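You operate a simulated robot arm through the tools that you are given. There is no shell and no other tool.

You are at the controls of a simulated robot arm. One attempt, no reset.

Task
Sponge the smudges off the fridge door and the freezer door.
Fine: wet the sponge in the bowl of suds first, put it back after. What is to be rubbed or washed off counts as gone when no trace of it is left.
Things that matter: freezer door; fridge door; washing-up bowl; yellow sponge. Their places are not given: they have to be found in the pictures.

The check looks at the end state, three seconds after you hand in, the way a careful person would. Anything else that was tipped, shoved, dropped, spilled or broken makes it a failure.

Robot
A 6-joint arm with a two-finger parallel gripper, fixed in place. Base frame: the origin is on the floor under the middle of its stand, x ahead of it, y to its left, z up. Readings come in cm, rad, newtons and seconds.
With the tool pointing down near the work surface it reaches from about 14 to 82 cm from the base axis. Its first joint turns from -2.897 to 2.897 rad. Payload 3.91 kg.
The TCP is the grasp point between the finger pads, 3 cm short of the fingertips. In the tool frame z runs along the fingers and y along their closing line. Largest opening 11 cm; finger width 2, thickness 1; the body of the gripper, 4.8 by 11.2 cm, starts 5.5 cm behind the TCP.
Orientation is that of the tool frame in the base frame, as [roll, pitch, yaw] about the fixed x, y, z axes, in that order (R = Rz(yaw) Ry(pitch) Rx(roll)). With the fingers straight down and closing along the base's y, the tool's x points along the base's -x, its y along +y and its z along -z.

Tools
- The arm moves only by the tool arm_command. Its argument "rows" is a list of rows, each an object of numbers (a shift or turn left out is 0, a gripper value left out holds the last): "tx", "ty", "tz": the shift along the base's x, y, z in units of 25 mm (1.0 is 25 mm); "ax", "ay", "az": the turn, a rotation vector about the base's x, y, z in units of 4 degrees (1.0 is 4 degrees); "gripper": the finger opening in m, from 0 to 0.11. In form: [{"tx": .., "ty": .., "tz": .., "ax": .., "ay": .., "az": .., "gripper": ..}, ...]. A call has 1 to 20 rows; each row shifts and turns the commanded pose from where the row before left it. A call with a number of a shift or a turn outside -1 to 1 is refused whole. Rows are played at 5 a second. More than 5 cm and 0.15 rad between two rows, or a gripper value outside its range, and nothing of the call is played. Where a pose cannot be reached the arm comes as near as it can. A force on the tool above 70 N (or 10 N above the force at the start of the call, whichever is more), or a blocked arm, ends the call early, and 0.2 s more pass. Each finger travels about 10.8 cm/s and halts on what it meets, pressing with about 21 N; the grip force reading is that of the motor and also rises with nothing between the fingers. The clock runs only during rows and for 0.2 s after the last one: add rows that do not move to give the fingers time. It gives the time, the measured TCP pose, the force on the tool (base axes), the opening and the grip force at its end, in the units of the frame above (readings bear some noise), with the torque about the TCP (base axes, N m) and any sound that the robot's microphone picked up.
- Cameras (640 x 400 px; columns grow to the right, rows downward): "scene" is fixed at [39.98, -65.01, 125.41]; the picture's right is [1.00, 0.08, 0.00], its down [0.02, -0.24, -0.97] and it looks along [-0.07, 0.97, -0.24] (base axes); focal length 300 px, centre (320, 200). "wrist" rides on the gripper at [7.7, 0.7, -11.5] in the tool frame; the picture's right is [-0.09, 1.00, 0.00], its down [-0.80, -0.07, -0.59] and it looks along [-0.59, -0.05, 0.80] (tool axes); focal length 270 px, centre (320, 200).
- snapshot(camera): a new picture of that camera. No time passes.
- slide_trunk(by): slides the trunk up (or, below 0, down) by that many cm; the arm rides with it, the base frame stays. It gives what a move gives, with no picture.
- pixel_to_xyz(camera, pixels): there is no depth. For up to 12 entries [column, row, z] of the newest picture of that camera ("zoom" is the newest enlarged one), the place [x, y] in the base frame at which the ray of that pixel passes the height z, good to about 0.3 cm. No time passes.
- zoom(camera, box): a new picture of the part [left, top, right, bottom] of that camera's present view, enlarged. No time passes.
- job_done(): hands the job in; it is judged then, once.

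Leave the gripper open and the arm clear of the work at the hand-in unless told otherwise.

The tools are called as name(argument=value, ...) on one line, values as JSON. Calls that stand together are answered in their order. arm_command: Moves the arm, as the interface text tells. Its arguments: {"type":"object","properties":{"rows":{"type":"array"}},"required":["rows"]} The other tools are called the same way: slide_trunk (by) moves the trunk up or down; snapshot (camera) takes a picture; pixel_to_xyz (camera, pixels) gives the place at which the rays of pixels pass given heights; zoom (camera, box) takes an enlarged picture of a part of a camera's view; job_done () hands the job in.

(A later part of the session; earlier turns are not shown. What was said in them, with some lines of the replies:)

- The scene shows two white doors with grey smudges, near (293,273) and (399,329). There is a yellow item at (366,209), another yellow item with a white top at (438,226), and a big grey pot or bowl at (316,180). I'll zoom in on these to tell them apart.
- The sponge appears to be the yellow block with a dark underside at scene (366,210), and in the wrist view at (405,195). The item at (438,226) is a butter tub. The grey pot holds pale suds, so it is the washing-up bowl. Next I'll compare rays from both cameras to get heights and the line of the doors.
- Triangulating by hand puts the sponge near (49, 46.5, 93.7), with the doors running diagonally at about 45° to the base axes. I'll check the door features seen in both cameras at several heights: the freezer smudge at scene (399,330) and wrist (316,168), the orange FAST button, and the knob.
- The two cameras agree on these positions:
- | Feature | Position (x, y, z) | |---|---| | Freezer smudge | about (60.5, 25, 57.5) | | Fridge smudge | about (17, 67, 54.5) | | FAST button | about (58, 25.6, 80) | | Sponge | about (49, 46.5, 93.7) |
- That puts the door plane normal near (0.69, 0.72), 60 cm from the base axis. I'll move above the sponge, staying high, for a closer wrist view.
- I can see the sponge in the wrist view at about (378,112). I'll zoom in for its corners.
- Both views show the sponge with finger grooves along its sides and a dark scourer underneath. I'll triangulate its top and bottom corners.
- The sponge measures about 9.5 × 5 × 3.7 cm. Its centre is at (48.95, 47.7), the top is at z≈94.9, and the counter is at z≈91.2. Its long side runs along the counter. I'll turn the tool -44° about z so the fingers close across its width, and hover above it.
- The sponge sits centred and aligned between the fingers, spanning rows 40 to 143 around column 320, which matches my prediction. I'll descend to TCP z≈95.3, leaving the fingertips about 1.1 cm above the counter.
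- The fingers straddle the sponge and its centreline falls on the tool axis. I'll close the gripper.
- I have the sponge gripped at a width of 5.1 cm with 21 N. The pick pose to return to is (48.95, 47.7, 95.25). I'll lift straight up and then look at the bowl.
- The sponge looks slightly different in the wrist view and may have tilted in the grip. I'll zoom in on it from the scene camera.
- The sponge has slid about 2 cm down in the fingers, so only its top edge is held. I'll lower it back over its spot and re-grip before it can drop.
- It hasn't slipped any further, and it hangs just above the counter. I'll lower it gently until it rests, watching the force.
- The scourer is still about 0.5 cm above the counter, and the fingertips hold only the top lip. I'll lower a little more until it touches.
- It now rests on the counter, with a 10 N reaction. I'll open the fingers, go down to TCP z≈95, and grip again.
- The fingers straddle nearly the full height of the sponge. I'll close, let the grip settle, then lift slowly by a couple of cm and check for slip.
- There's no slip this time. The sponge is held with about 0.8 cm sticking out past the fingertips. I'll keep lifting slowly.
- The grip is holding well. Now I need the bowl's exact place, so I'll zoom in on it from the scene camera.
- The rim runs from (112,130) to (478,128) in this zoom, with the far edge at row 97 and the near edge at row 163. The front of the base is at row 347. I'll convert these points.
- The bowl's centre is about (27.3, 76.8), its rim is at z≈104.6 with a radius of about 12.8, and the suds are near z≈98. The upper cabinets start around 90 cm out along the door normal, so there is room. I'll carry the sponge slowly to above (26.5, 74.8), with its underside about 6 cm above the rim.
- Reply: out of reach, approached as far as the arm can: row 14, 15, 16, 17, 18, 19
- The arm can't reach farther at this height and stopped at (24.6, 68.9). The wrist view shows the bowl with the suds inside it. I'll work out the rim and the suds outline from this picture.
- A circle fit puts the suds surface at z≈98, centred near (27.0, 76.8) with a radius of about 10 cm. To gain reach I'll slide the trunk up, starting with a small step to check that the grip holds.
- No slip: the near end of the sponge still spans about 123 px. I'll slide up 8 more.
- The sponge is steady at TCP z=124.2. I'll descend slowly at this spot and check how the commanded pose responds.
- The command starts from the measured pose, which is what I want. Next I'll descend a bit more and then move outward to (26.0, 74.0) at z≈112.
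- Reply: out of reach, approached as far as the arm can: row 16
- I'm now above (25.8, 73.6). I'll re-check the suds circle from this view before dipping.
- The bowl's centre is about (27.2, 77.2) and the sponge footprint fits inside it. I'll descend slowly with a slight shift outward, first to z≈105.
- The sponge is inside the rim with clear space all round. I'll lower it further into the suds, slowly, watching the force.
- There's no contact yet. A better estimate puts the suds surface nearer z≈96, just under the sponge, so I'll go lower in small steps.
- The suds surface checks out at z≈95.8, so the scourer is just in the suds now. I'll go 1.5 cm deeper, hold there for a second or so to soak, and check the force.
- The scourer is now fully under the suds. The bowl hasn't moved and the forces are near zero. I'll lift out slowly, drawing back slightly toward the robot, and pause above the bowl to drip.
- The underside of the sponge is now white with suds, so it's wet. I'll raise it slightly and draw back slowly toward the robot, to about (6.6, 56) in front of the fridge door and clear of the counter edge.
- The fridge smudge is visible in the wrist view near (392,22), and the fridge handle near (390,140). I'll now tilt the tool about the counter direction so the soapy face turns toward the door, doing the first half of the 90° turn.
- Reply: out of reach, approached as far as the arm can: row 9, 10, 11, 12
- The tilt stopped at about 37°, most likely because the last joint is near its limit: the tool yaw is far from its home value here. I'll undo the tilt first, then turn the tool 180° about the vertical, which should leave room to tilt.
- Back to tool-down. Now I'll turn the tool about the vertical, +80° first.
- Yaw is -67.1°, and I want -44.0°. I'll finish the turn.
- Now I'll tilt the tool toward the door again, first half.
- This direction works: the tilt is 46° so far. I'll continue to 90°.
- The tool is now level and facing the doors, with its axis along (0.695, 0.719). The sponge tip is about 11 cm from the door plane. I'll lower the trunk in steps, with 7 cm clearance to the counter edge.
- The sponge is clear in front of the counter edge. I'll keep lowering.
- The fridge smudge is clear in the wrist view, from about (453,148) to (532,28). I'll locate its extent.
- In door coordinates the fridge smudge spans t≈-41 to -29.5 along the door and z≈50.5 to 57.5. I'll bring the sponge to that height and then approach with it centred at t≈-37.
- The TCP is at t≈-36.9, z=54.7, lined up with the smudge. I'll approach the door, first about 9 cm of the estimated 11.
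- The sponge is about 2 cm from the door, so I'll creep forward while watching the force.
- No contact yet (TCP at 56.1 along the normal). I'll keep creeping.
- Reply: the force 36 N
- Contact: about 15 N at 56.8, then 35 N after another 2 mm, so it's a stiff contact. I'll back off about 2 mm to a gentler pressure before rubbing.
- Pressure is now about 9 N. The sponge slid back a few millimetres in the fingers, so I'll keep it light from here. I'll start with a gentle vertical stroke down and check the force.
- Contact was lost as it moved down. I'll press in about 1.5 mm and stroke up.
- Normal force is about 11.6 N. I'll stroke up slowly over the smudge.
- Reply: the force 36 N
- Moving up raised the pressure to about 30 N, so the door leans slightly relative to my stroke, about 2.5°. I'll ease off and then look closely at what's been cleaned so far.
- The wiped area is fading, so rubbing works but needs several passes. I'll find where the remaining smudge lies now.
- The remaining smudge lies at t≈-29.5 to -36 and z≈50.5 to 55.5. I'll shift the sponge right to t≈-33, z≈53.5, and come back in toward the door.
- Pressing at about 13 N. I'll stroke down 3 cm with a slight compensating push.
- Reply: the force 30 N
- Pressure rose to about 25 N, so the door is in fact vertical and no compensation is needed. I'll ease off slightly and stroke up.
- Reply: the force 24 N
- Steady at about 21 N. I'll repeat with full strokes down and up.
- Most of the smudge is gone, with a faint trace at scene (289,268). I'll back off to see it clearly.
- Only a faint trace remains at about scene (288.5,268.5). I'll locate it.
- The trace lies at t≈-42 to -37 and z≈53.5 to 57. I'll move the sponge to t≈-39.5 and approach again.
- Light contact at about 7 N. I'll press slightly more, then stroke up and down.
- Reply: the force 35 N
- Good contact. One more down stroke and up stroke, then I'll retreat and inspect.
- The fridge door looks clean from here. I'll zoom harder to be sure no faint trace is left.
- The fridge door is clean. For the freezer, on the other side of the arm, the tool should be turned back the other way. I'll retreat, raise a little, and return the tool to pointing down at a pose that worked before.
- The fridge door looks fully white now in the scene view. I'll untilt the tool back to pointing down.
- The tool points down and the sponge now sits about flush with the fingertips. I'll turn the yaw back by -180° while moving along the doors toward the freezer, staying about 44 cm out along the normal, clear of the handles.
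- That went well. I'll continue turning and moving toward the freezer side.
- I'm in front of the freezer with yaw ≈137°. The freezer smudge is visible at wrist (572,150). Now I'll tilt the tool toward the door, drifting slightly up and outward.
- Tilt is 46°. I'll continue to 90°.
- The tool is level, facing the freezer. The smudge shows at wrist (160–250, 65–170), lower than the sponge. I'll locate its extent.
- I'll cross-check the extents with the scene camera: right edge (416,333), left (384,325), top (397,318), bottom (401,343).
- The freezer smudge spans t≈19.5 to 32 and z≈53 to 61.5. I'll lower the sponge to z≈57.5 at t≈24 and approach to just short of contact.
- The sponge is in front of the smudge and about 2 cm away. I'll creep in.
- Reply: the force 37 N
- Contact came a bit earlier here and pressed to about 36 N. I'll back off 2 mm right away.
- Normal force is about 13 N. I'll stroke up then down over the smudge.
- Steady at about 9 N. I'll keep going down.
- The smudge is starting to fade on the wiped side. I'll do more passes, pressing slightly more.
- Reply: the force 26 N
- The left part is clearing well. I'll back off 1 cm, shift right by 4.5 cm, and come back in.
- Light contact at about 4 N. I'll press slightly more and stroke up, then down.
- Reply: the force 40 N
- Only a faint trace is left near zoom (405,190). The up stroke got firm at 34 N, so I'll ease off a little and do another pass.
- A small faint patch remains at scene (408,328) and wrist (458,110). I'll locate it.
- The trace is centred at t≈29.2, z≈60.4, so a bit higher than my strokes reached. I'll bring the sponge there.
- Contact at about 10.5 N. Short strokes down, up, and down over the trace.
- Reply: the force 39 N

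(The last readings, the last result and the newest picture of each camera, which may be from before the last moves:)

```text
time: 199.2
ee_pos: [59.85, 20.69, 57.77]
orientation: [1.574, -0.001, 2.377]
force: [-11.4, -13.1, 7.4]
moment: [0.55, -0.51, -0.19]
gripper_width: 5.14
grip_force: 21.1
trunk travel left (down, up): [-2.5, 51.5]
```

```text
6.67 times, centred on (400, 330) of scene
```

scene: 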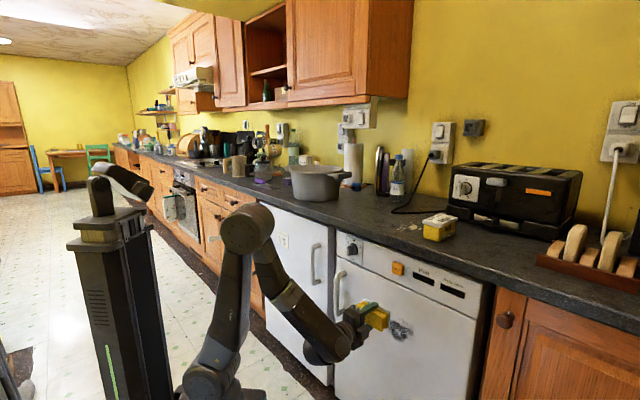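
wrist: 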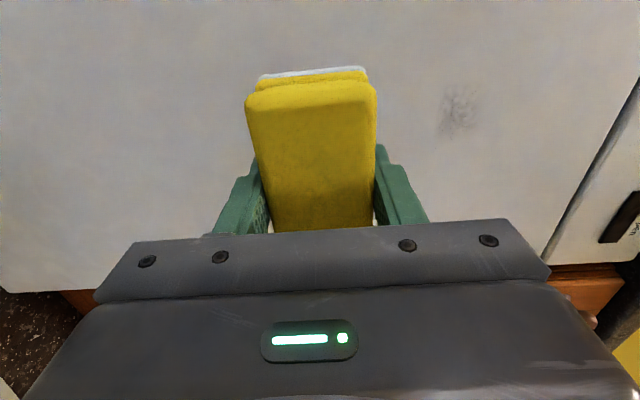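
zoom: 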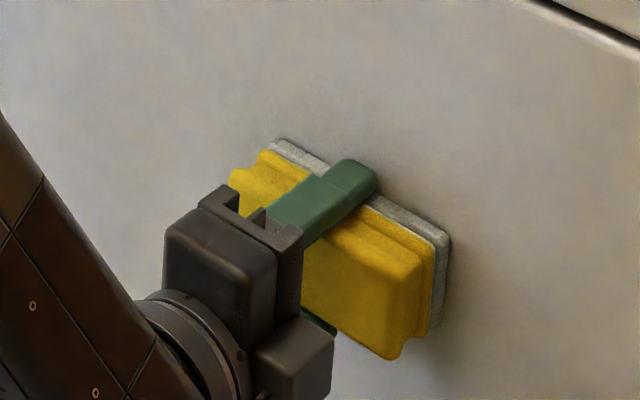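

I'll back off and inspect the freezer door.

arm_command(rows=[{"tx": -0.14, "ty": -0.144}, {"tx": -0.28, "ty": -0.288}, {"tx": -0.28, "ty": -0.288}, {"tx": -0.28, "ty": -0.288}, {"tx": -0.28, "ty": -0.288}, {"tx": -0.28, "ty": -0.288}, {"tx": -0.28, "ty": -0.288}, {"tx": -0.28, "ty": -0.288}, {"tz": -0.4}, {"tz": -0.5}, {"tz": -0.5}, {"tz": -0.5}, {"tz": -0.5}, {"tz": -0.5}, {"tz": -0.4}, {}])

zoom(camera="scene", box=[360, 300, 440, 360])

snapshot(camera="wrist")

zoom(camera="wrist", box=[360, 20, 560, 170])

```text
time: 202.6
ee_pos: [54.6, 15.38, 49.48]
orientation: [1.575, 0.002, 2.376]
force: [1.4, -0.7, 0.7]
moment: [0.0, 0.0, 0.01]
gripper_width: 5.12
grip_force: 20.8
trunk travel left (down, up): [-2.5, 51.5]
```

```text
6.67 times, centred on (400, 330) of scene
```

zoom: 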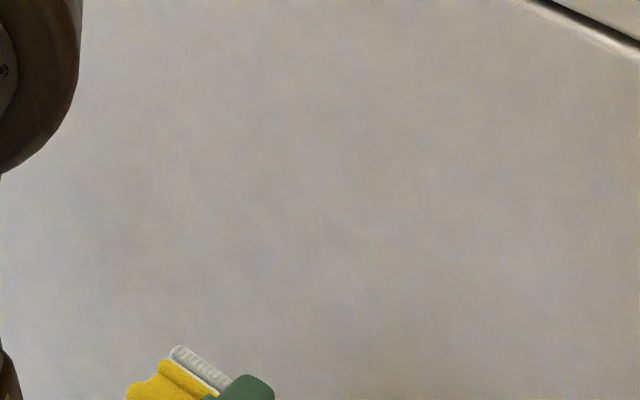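

```text
taken
```

wrist: 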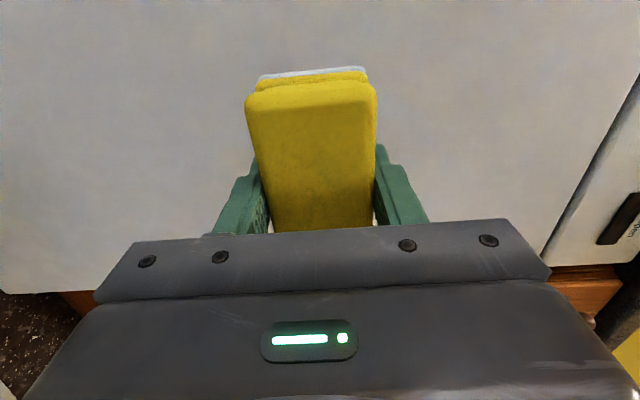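

```text
2.67 times, centred on (460, 95) of wrist
```

zoom: 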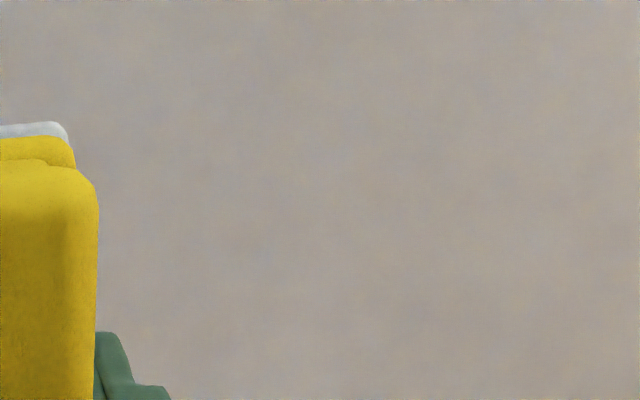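

The freezer door looks clean. I'll zoom closer to check for any faint residue, and re-check the fridge door now that the arm is away from it.

zoom(camera="scene", box=[376, 310, 424, 346])

zoom(camera="scene", box=[262, 230, 342, 290])

snapshot(camera="scene")

```text
11.11 times, centred on (400, 328) of scene
```

zoom: 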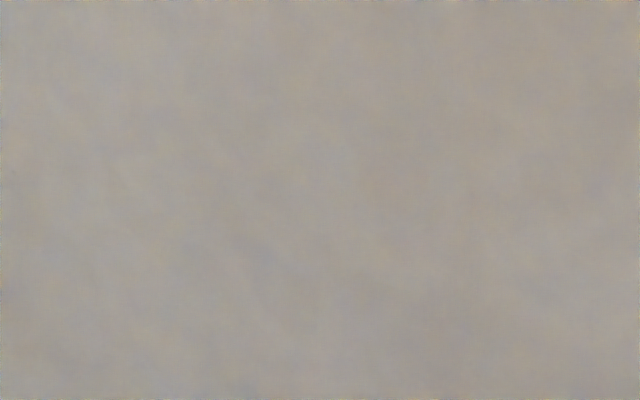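

```text
6.67 times, centred on (302, 260) of scene
```

zoom: 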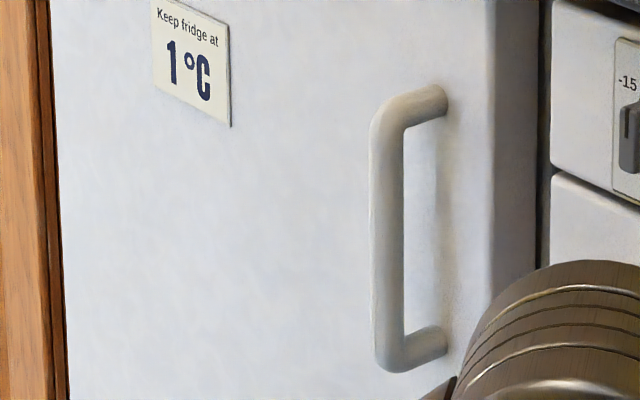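

```text
taken
```

scene: 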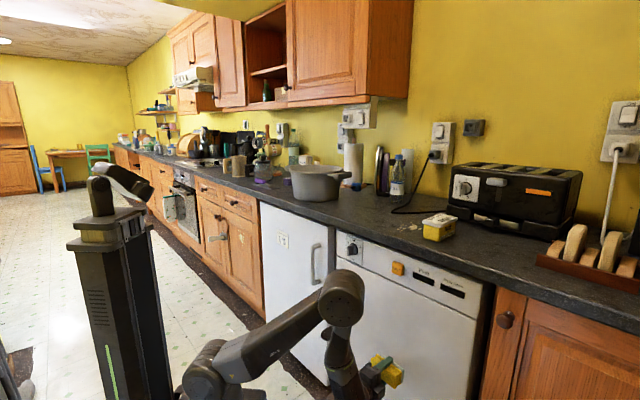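

Both doors are clean with no trace visible. Now I'll put the sponge back: retreat and rise to the pose where the tilt worked, then untilt.

arm_command(rows=[{"tx": -0.15, "ty": -0.05, "tz": 0.2}, {"tx": -0.2, "ty": -0.1, "tz": 0.4}, {"tx": -0.2, "ty": 0.0, "tz": 0.6}, {"tx": -0.2, "ty": 0.03, "tz": 0.7}, {"tx": -0.2, "ty": 0.05, "tz": 0.7}, {"tx": -0.2, "ty": 0.05, "tz": 0.7}, {"tx": -0.2, "ty": 0.07, "tz": 0.7}, {"tx": -0.2, "ty": 0.07, "tz": 0.7}, {"tx": -0.2, "ty": 0.07, "tz": 0.7}, {"tx": -0.2, "ty": 0.06, "tz": 0.7}, {"tx": -0.15, "ty": 0.05, "tz": 0.7}, {"tz": 0.5}, {"tz": 0.25}, {}])

arm_command(rows=[{"ax": -0.36, "ay": 0.347}, {"ax": -0.72, "ay": 0.694}, {"ax": -0.72, "ay": 0.694}, {"ax": -0.72, "ay": 0.694}, {"ax": -0.72, "ay": 0.694}, {"ax": -0.72, "ay": 0.694}, {"ax": -0.72, "ay": 0.694}, {"ax": -0.72, "ay": 0.694}, {"ax": -0.72, "ay": 0.694}, {"ax": -0.72, "ay": 0.694}, {"ax": -0.72, "ay": 0.694}, {"ax": -0.72, "ay": 0.694}])

```text
time: 205.6
ee_pos: [49.42, 16.14, 68.5]
orientation: [1.574, 0.001, 2.374]
force: [-1.2, 0.2, -0.4]
moment: [0.0, 0.0, 0.03]
gripper_width: 5.14
grip_force: 21.0
trunk travel left (down, up): [-2.5, 51.5]
```

```text
time: 208.2
ee_pos: [49.41, 16.16, 68.48]
orientation: [2.38, -0.001, 2.375]
force: [0.4, -0.2, 0.2]
moment: [0.0, 0.0, -0.01]
gripper_width: 5.13
grip_force: 21.2
trunk travel left (down, up): [-2.5, 51.5]
```

arm_command(rows=[{"ax": -0.72, "ay": 0.694}, {"ax": -0.72, "ay": 0.694}, {"ax": -0.72, "ay": 0.694}, {"ax": -0.72, "ay": 0.694}, {"ax": -0.72, "ay": 0.694}, {"ax": -0.72, "ay": 0.694}, {"ax": -0.72, "ay": 0.694}, {"ax": -0.72, "ay": 0.694}, {"ax": -0.72, "ay": 0.694}, {"ax": -0.72, "ay": 0.694}, {"ax": -0.65, "ay": 0.625}, {}])

snapshot(camera="wrist")

snapshot(camera="scene")

```text
time: 210.8
ee_pos: [49.4, 16.23, 68.46]
orientation: [3.14, -0.001, 2.378]
force: [-0.1, -0.2, -0.7]
moment: [0.02, -0.03, 0.01]
gripper_width: 5.12
grip_force: 21.4
trunk travel left (down, up): [-2.5, 51.5]
```

```text
taken
```

wrist: 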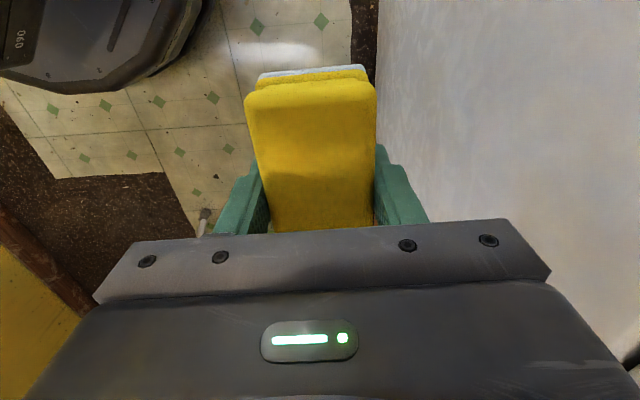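

```text
taken
```

scene: 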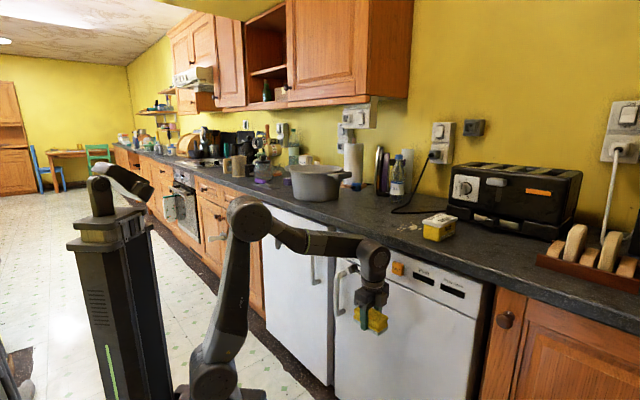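

All clear. I'll step back 3 cm from the counter edge and raise the trunk in steps.

arm_command(rows=[{"tx": -0.14, "ty": -0.144}, {"tx": -0.28, "ty": -0.288}, {"tx": -0.28, "ty": -0.288}, {"tx": -0.14, "ty": -0.144}, {}])

slide_trunk(by=4)

slide_trunk(by=10)

slide_trunk(by=10)

snapshot(camera="scene")

snapshot(camera="wrist")

```text
time: 212.0
ee_pos: [47.35, 13.97, 68.37]
orientation: [3.141, -0.002, 2.375]
force: [0.0, -0.5, -0.1]
moment: [-0.03, 0.0, -0.03]
gripper_width: 5.1
grip_force: 20.9
trunk travel left (down, up): [-2.5, 51.5]
```

```text
time: 212.8
ee_pos: [47.37, 14.09, 72.42]
orientation: [3.139, -0.002, 2.376]
force: [0.6, -0.3, -0.4]
moment: [0.01, 0.02, 0.0]
gripper_width: 5.12
grip_force: 20.6
trunk travel left (down, up): [-6.5, 47.5]
```

```text
time: 214.2
ee_pos: [47.25, 13.92, 82.41]
orientation: [3.138, -0.001, 2.376]
force: [-0.6, 0.0, 0.4]
moment: [0.01, 0.02, 0.03]
gripper_width: 5.13
grip_force: 21.2
trunk travel left (down, up): [-16.5, 37.5]
```

```text
time: 215.5
ee_pos: [47.35, 14.03, 92.37]
orientation: [3.14, -0.001, 2.375]
force: [-0.8, 0.2, -0.6]
moment: [0.0, 0.02, -0.01]
gripper_width: 5.14
grip_force: 21.1
trunk travel left (down, up): [-26.5, 27.5]
```

```text
taken
```

scene: 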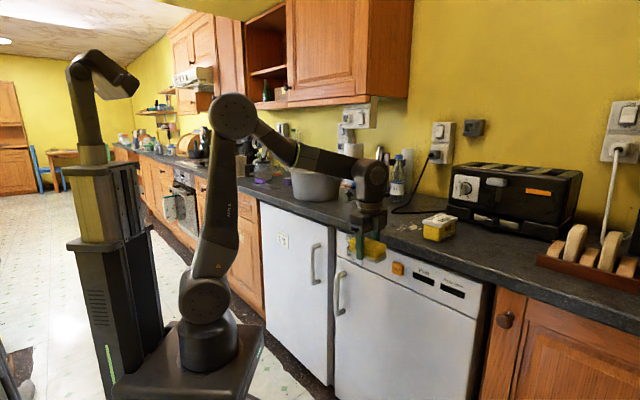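

```text
taken
```

wrist: 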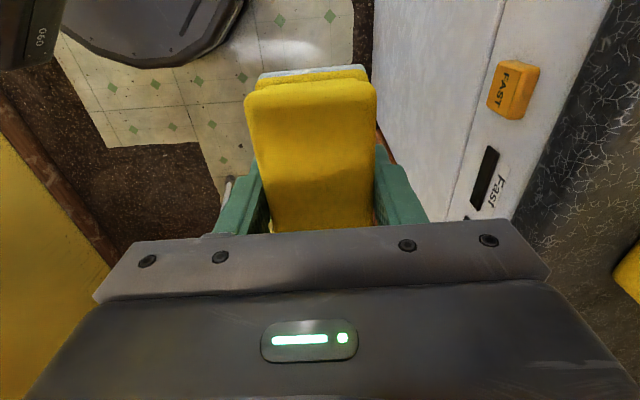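

Sponge secure and path clear. I'll raise another 20.

slide_trunk(by=10)

slide_trunk(by=10)

snapshot(camera="scene")

snapshot(camera="wrist")

```text
time: 216.8
ee_pos: [47.27, 14.0, 102.39]
orientation: [3.14, 0.0, 2.377]
force: [-0.1, 0.9, -0.5]
moment: [0.01, 0.01, 0.06]
gripper_width: 5.1
grip_force: 20.6
trunk travel left (down, up): [-36.5, 17.5]
```

```text
time: 218.2
ee_pos: [47.3, 13.95, 112.47]
orientation: [3.139, -0.002, 2.375]
force: [0.1, 1.1, -1.0]
moment: [-0.03, 0.0, -0.04]
gripper_width: 5.12
grip_force: 21.1
trunk travel left (down, up): [-46.5, 7.5]
```

```text
taken
```

scene: 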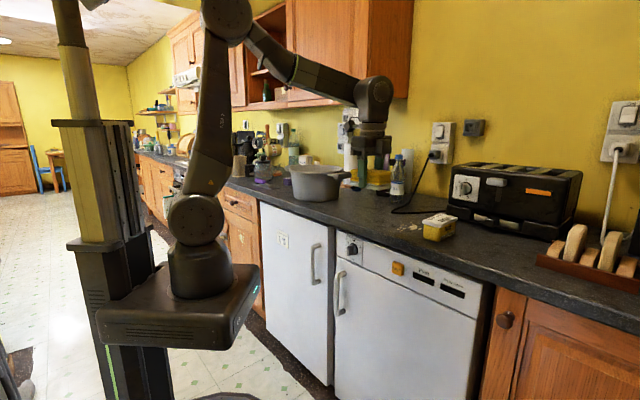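

```text
taken
```

wrist: 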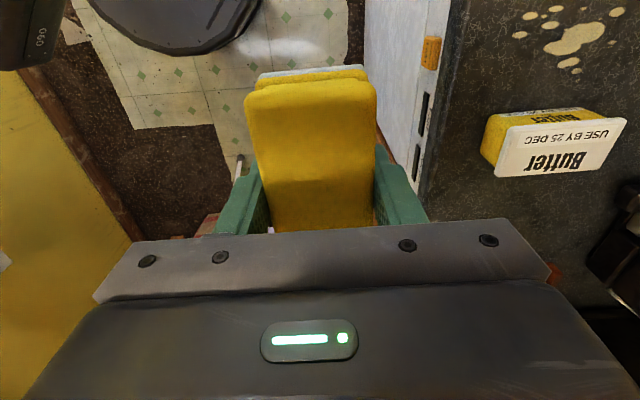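

Now I'll carry the sponge slowly over to above its original spot (48.95, 47.7).

arm_command(rows=[{"tx": 0.011, "ty": 0.23}, {"tx": 0.022, "ty": 0.46}, {"tx": 0.034, "ty": 0.69}, {"tx": 0.0375, "ty": 0.767}, {"tx": 0.0375, "ty": 0.767}, {"tx": 0.0375, "ty": 0.767}, {"tx": 0.0375, "ty": 0.767}, {"tx": 0.0375, "ty": 0.767}, {"tx": 0.0375, "ty": 0.767}, {"tx": 0.0375, "ty": 0.767}, {"tx": 0.0375, "ty": 0.767}, {"tx": 0.0375, "ty": 0.767}, {"tx": 0.0375, "ty": 0.767}, {"tx": 0.0375, "ty": 0.767}, {"tx": 0.0375, "ty": 0.767}, {"tx": 0.0375, "ty": 0.767}, {"tx": 0.0375, "ty": 0.767}, {"tx": 0.034, "ty": 0.69}, {"tx": 0.022, "ty": 0.46}, {"tx": 0.011, "ty": 0.23}])

snapshot(camera="wrist")

zoom(camera="scene", box=[310, 90, 430, 230])

```text
time: 222.3
ee_pos: [48.92, 47.82, 112.42]
orientation: [3.137, -0.002, 2.375]
force: [0.4, -0.7, -0.1]
moment: [-0.01, -0.03, -0.01]
gripper_width: 5.09
grip_force: 20.5
trunk travel left (down, up): [-46.5, 7.5]
```

```text
taken
```

wrist: 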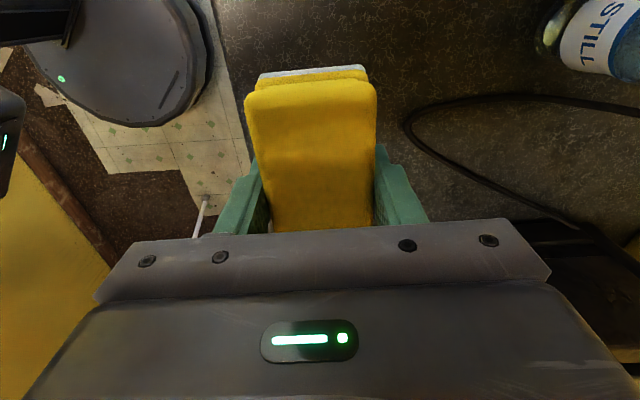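

```text
2.86 times, centred on (370, 160) of scene
```

zoom: 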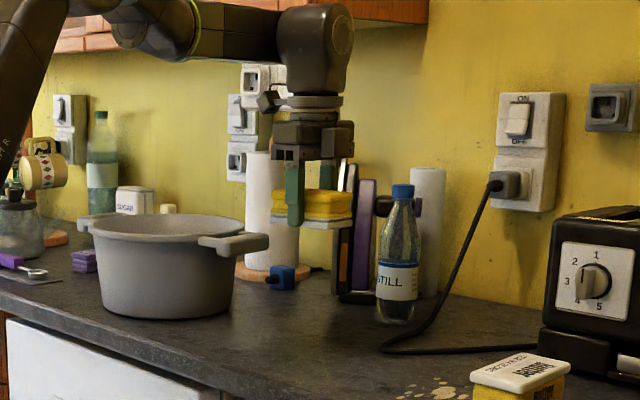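

Above the original spot. I'll lower to TCP z≈95.5 first.

arm_command(rows=[{"tz": -0.2}, {"tz": -0.5}, {"tz": -0.7}, {"tz": -0.7}, {"tz": -0.7}, {"tz": -0.7}, {"tz": -0.7}, {"tz": -0.7}, {"tz": -0.7}, {"tz": -0.5}, {"tz": -0.4}, {"tz": -0.25}, {}])

zoom(camera="scene", box=[330, 170, 410, 220])

```text
time: 225.2
ee_pos: [48.78, 47.84, 95.54]
orientation: [3.138, -0.001, 2.376]
force: [0.7, 0.1, -0.5]
moment: [0.0, 0.04, 0.01]
gripper_width: 5.12
grip_force: 21.0
trunk travel left (down, up): [-46.5, 7.5]
```

```text
8.00 times, centred on (370, 195) of scene
```

zoom: 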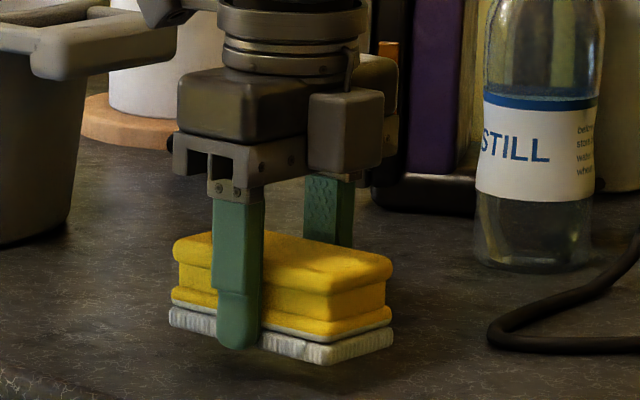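

About 1 cm to go. I'll creep down, watching for contact.

arm_command(rows=[{"tz": -0.12}, {"tz": -0.12}, {"tz": -0.08}, {}])

```text
time: 226.2
ee_pos: [48.89, 47.75, 94.63]
orientation: [3.141, -0.002, 2.375]
force: [-0.1, -0.4, 0.3]
moment: [-0.03, -0.03, 0.01]
gripper_width: 5.1
grip_force: 21.0
trunk travel left (down, up): [-46.5, 7.5]
```

arm_command(rows=[{"tz": -0.06}, {"tz": -0.06}, {}])

zoom(camera="scene", box=[330, 170, 410, 220])

```text
time: 226.9
ee_pos: [48.79, 47.84, 94.38]
orientation: [3.139, -0.001, 2.375]
force: [0.7, 0.3, -0.2]
moment: [0.01, 0.0, 0.0]
gripper_width: 5.14
grip_force: 21.1
trunk travel left (down, up): [-46.5, 7.5]
```

```text
8.00 times, centred on (370, 195) of scene
```

zoom: 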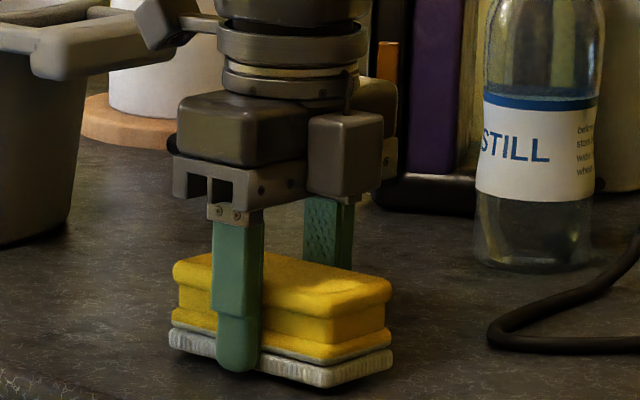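

arm_command(rows=[{"tz": -0.04}, {"tz": -0.04}, {}])

```text
time: 227.8
ee_pos: [48.99, 47.75, 94.1]
orientation: [-3.141, -0.002, 2.375]
force: [0.9, -0.7, 0.4]
moment: [-0.04, 0.0, -0.01]
gripper_width: 5.11
grip_force: 20.7
trunk travel left (down, up): [-46.5, 7.5]
```

arm_command(rows=[{"tz": -0.04}, {}])

```text
time: 228.3
ee_pos: [48.91, 47.78, 94.09]
orientation: [3.138, -0.001, 2.376]
force: [0.0, 0.5, -0.1]
moment: [0.03, 0.04, -0.05]
gripper_width: 5.15
grip_force: 21.2
trunk travel left (down, up): [-46.5, 7.5]
```

arm_command(rows=[{"tz": -0.04}, {}])

zoom(camera="scene", box=[330, 170, 410, 220])

```text
time: 228.9
ee_pos: [48.83, 47.79, 94.03]
orientation: [3.138, -0.002, 2.376]
force: [0.1, 0.0, 5.5]
moment: [0.16, 0.3, 0.01]
gripper_width: 5.12
grip_force: 20.7
trunk travel left (down, up): [-46.5, 7.5]
```

```text
8.00 times, centred on (370, 195) of scene
```

zoom: 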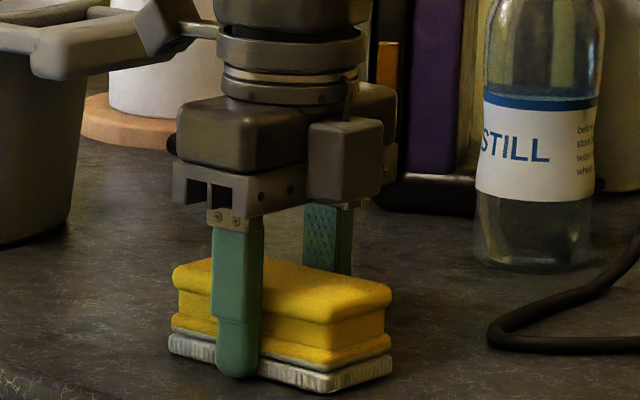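

Contact at 5.5 N, so the sponge is resting on the counter in its old spot. I'll open the fingers.

arm_command(rows=[{"gripper": 0.055}, {"gripper": 0.065}, {"gripper": 0.08}, {"gripper": 0.095}, {}, {}])

zoom(camera="scene", box=[330, 170, 410, 220])

```text
time: 230.3
ee_pos: [48.92, 47.92, 93.94]
orientation: [3.141, -0.001, 2.375]
force: [-0.1, 0.2, -0.3]
moment: [0.03, 0.0, 0.0]
gripper_width: 9.51
grip_force: 0.1
trunk travel left (down, up): [-46.5, 7.5]
```

```text
8.00 times, centred on (370, 195) of scene
```

zoom: 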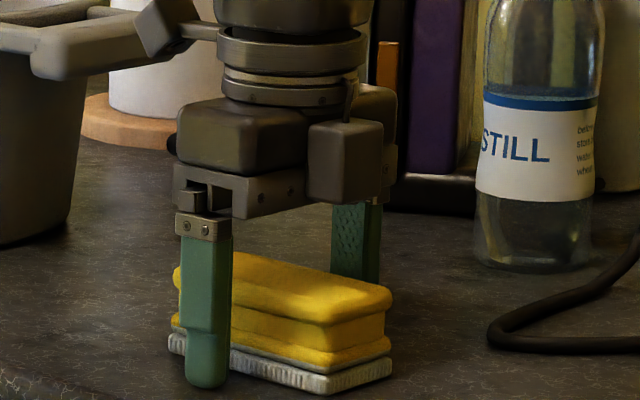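

The fingers are free of the sponge. I'll lift straight up and open fully.

arm_command(rows=[{"tz": 0.2}, {"tz": 0.4}, {"tz": 0.6}, {"tz": 0.8}, {"tz": 0.8}, {"tz": 0.8}, {"tz": 0.8}, {"tz": 0.8, "gripper": 0.11}, {"tz": 0.8}, {"tz": 0.8}, {"tz": 0.6}, {"tz": 0.4}, {}])

snapshot(camera="wrist")

zoom(camera="scene", box=[330, 180, 410, 230])

```text
time: 233.2
ee_pos: [48.86, 47.85, 113.53]
orientation: [3.139, -0.001, 2.374]
force: [-0.1, 0.5, -0.7]
moment: [-0.01, 0.0, -0.03]
gripper_width: 10.99
grip_force: 0.0
trunk travel left (down, up): [-46.5, 7.5]
```

```text
taken
```

wrist: 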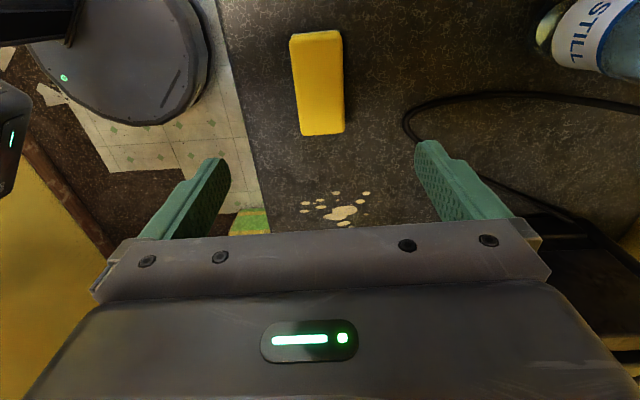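

```text
8.00 times, centred on (370, 205) of scene
```

zoom: 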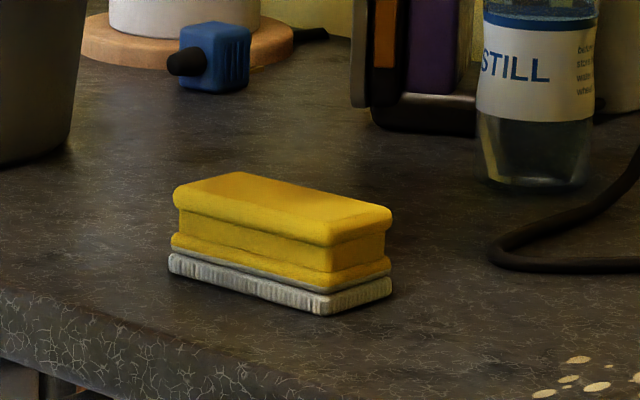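

The sponge is back where it was. I'll move the arm back to its starting pose, clear of the work.

arm_command(rows=[{"tz": 0.6}, {"tz": 0.6, "tx": -0.5, "ty": -0.3, "az": 0.5}, {"tx": -0.9, "ty": -0.55, "tz": 0.6, "az": 0.9}, {"tx": -0.9, "ty": -0.55, "tz": 0.6, "az": 0.9}, {"tx": -0.9, "ty": -0.55, "tz": 0.6, "az": 0.9}, {"tx": -0.9, "ty": -0.55, "tz": 0.6, "az": 0.9}, {"tx": -0.9, "ty": -0.55, "tz": 0.6, "az": 0.9}, {"tx": -0.9, "ty": -0.55, "tz": 0.6, "az": 0.9}, {"tx": -0.9, "ty": -0.55, "tz": 0.6, "az": 0.9}, {"tx": -0.9, "ty": -0.55, "tz": 0.6, "az": 0.9}, {"tx": -0.9, "ty": -0.55, "tz": 0.6, "az": 0.9}, {"tx": -0.9, "ty": -0.55, "tz": 0.6, "az": 0.9}, {"tx": -0.9, "ty": -0.55, "az": 0.9}, {"tx": -0.9, "ty": -0.55, "az": 0.9}, {"tx": -0.5, "ty": -0.3, "az": 0.6}, {}])

snapshot(camera="scene")

zoom(camera="scene", box=[250, 200, 490, 400])

zoom(camera="scene", box=[240, 140, 480, 290])

snapshot(camera="wrist")

```text
time: 236.6
ee_pos: [19.46, 29.6, 131.52]
orientation: [3.14, -0.002, -3.076]
force: [-0.1, -0.1, -0.3]
moment: [0.03, 0.02, 0.02]
gripper_width: 11.0
grip_force: 0.1
trunk travel left (down, up): [-46.5, 7.5]
```

```text
taken
```

scene: 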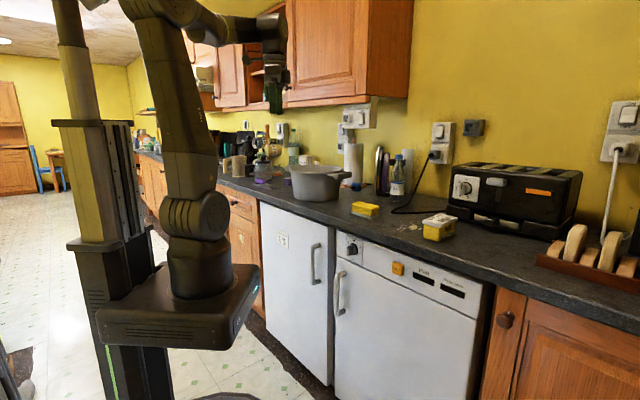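

```text
2.00 times, centred on (370, 300) of scene
```

zoom: 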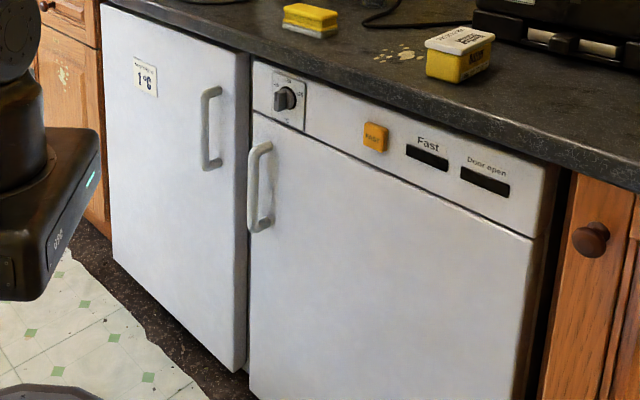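

```text
2.67 times, centred on (360, 215) of scene
```

zoom: 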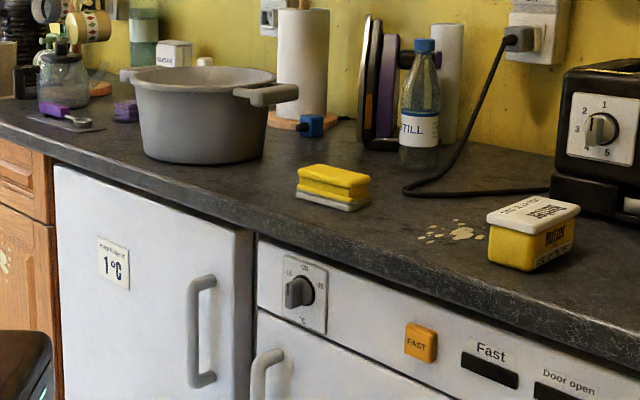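

```text
taken
```

wrist: 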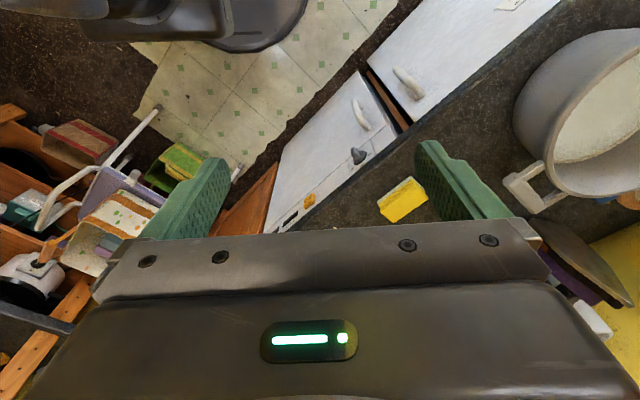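

Both doors look clean, and the bowl, bottle and tub are unmoved. One last magnified check of the two cleaned areas before handing in.

zoom(camera="scene", box=[264, 245, 328, 293])

zoom(camera="scene", box=[360, 300, 440, 360])

```text
8.33 times, centred on (296, 269) of scene
```

zoom: 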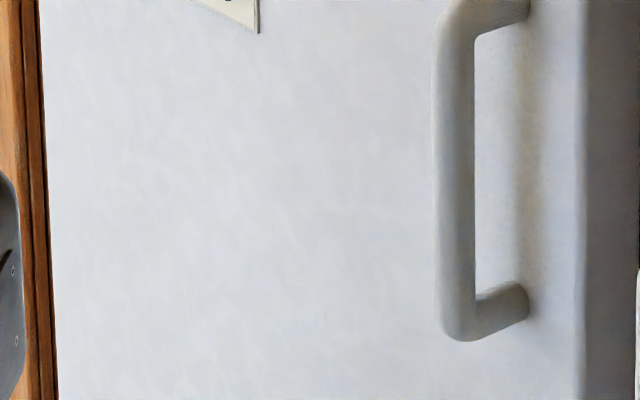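

```text
6.67 times, centred on (400, 330) of scene
```

zoom: 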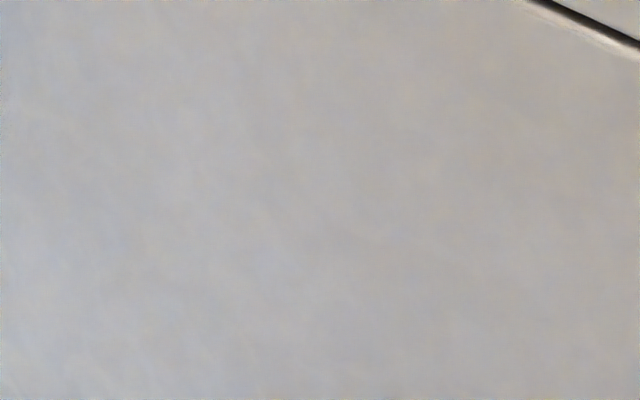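

No trace is left on either door. The sponge is back in its place, the gripper is open, and the arm is clear. I'm handing in.

job_done()

```text
The job is handed in.
```

The smudges are off both the fridge door and the freezer door. Magnified views of both cleaned areas showed no trace left.

- **Sponge:** I wet it in the bowl of suds first. Afterwards I put it back on the counter, within a few millimetres of where it started and facing the same way. Its scourer side is still pale with suds.
- **Pressure on the doors:** while rubbing, the push peaked at about 35 N for moments, and I eased off each time. The sponge slid back in the grip until it was about level with the fingertips. The tips may have touched the doors, but no mark shows.
- **Everything else:** the bowl, bottle and butter tub look unmoved in the last pictures. The gripper is open and the arm is back near its starting pose.

The job is handed in; I haven't seen the result of the check.
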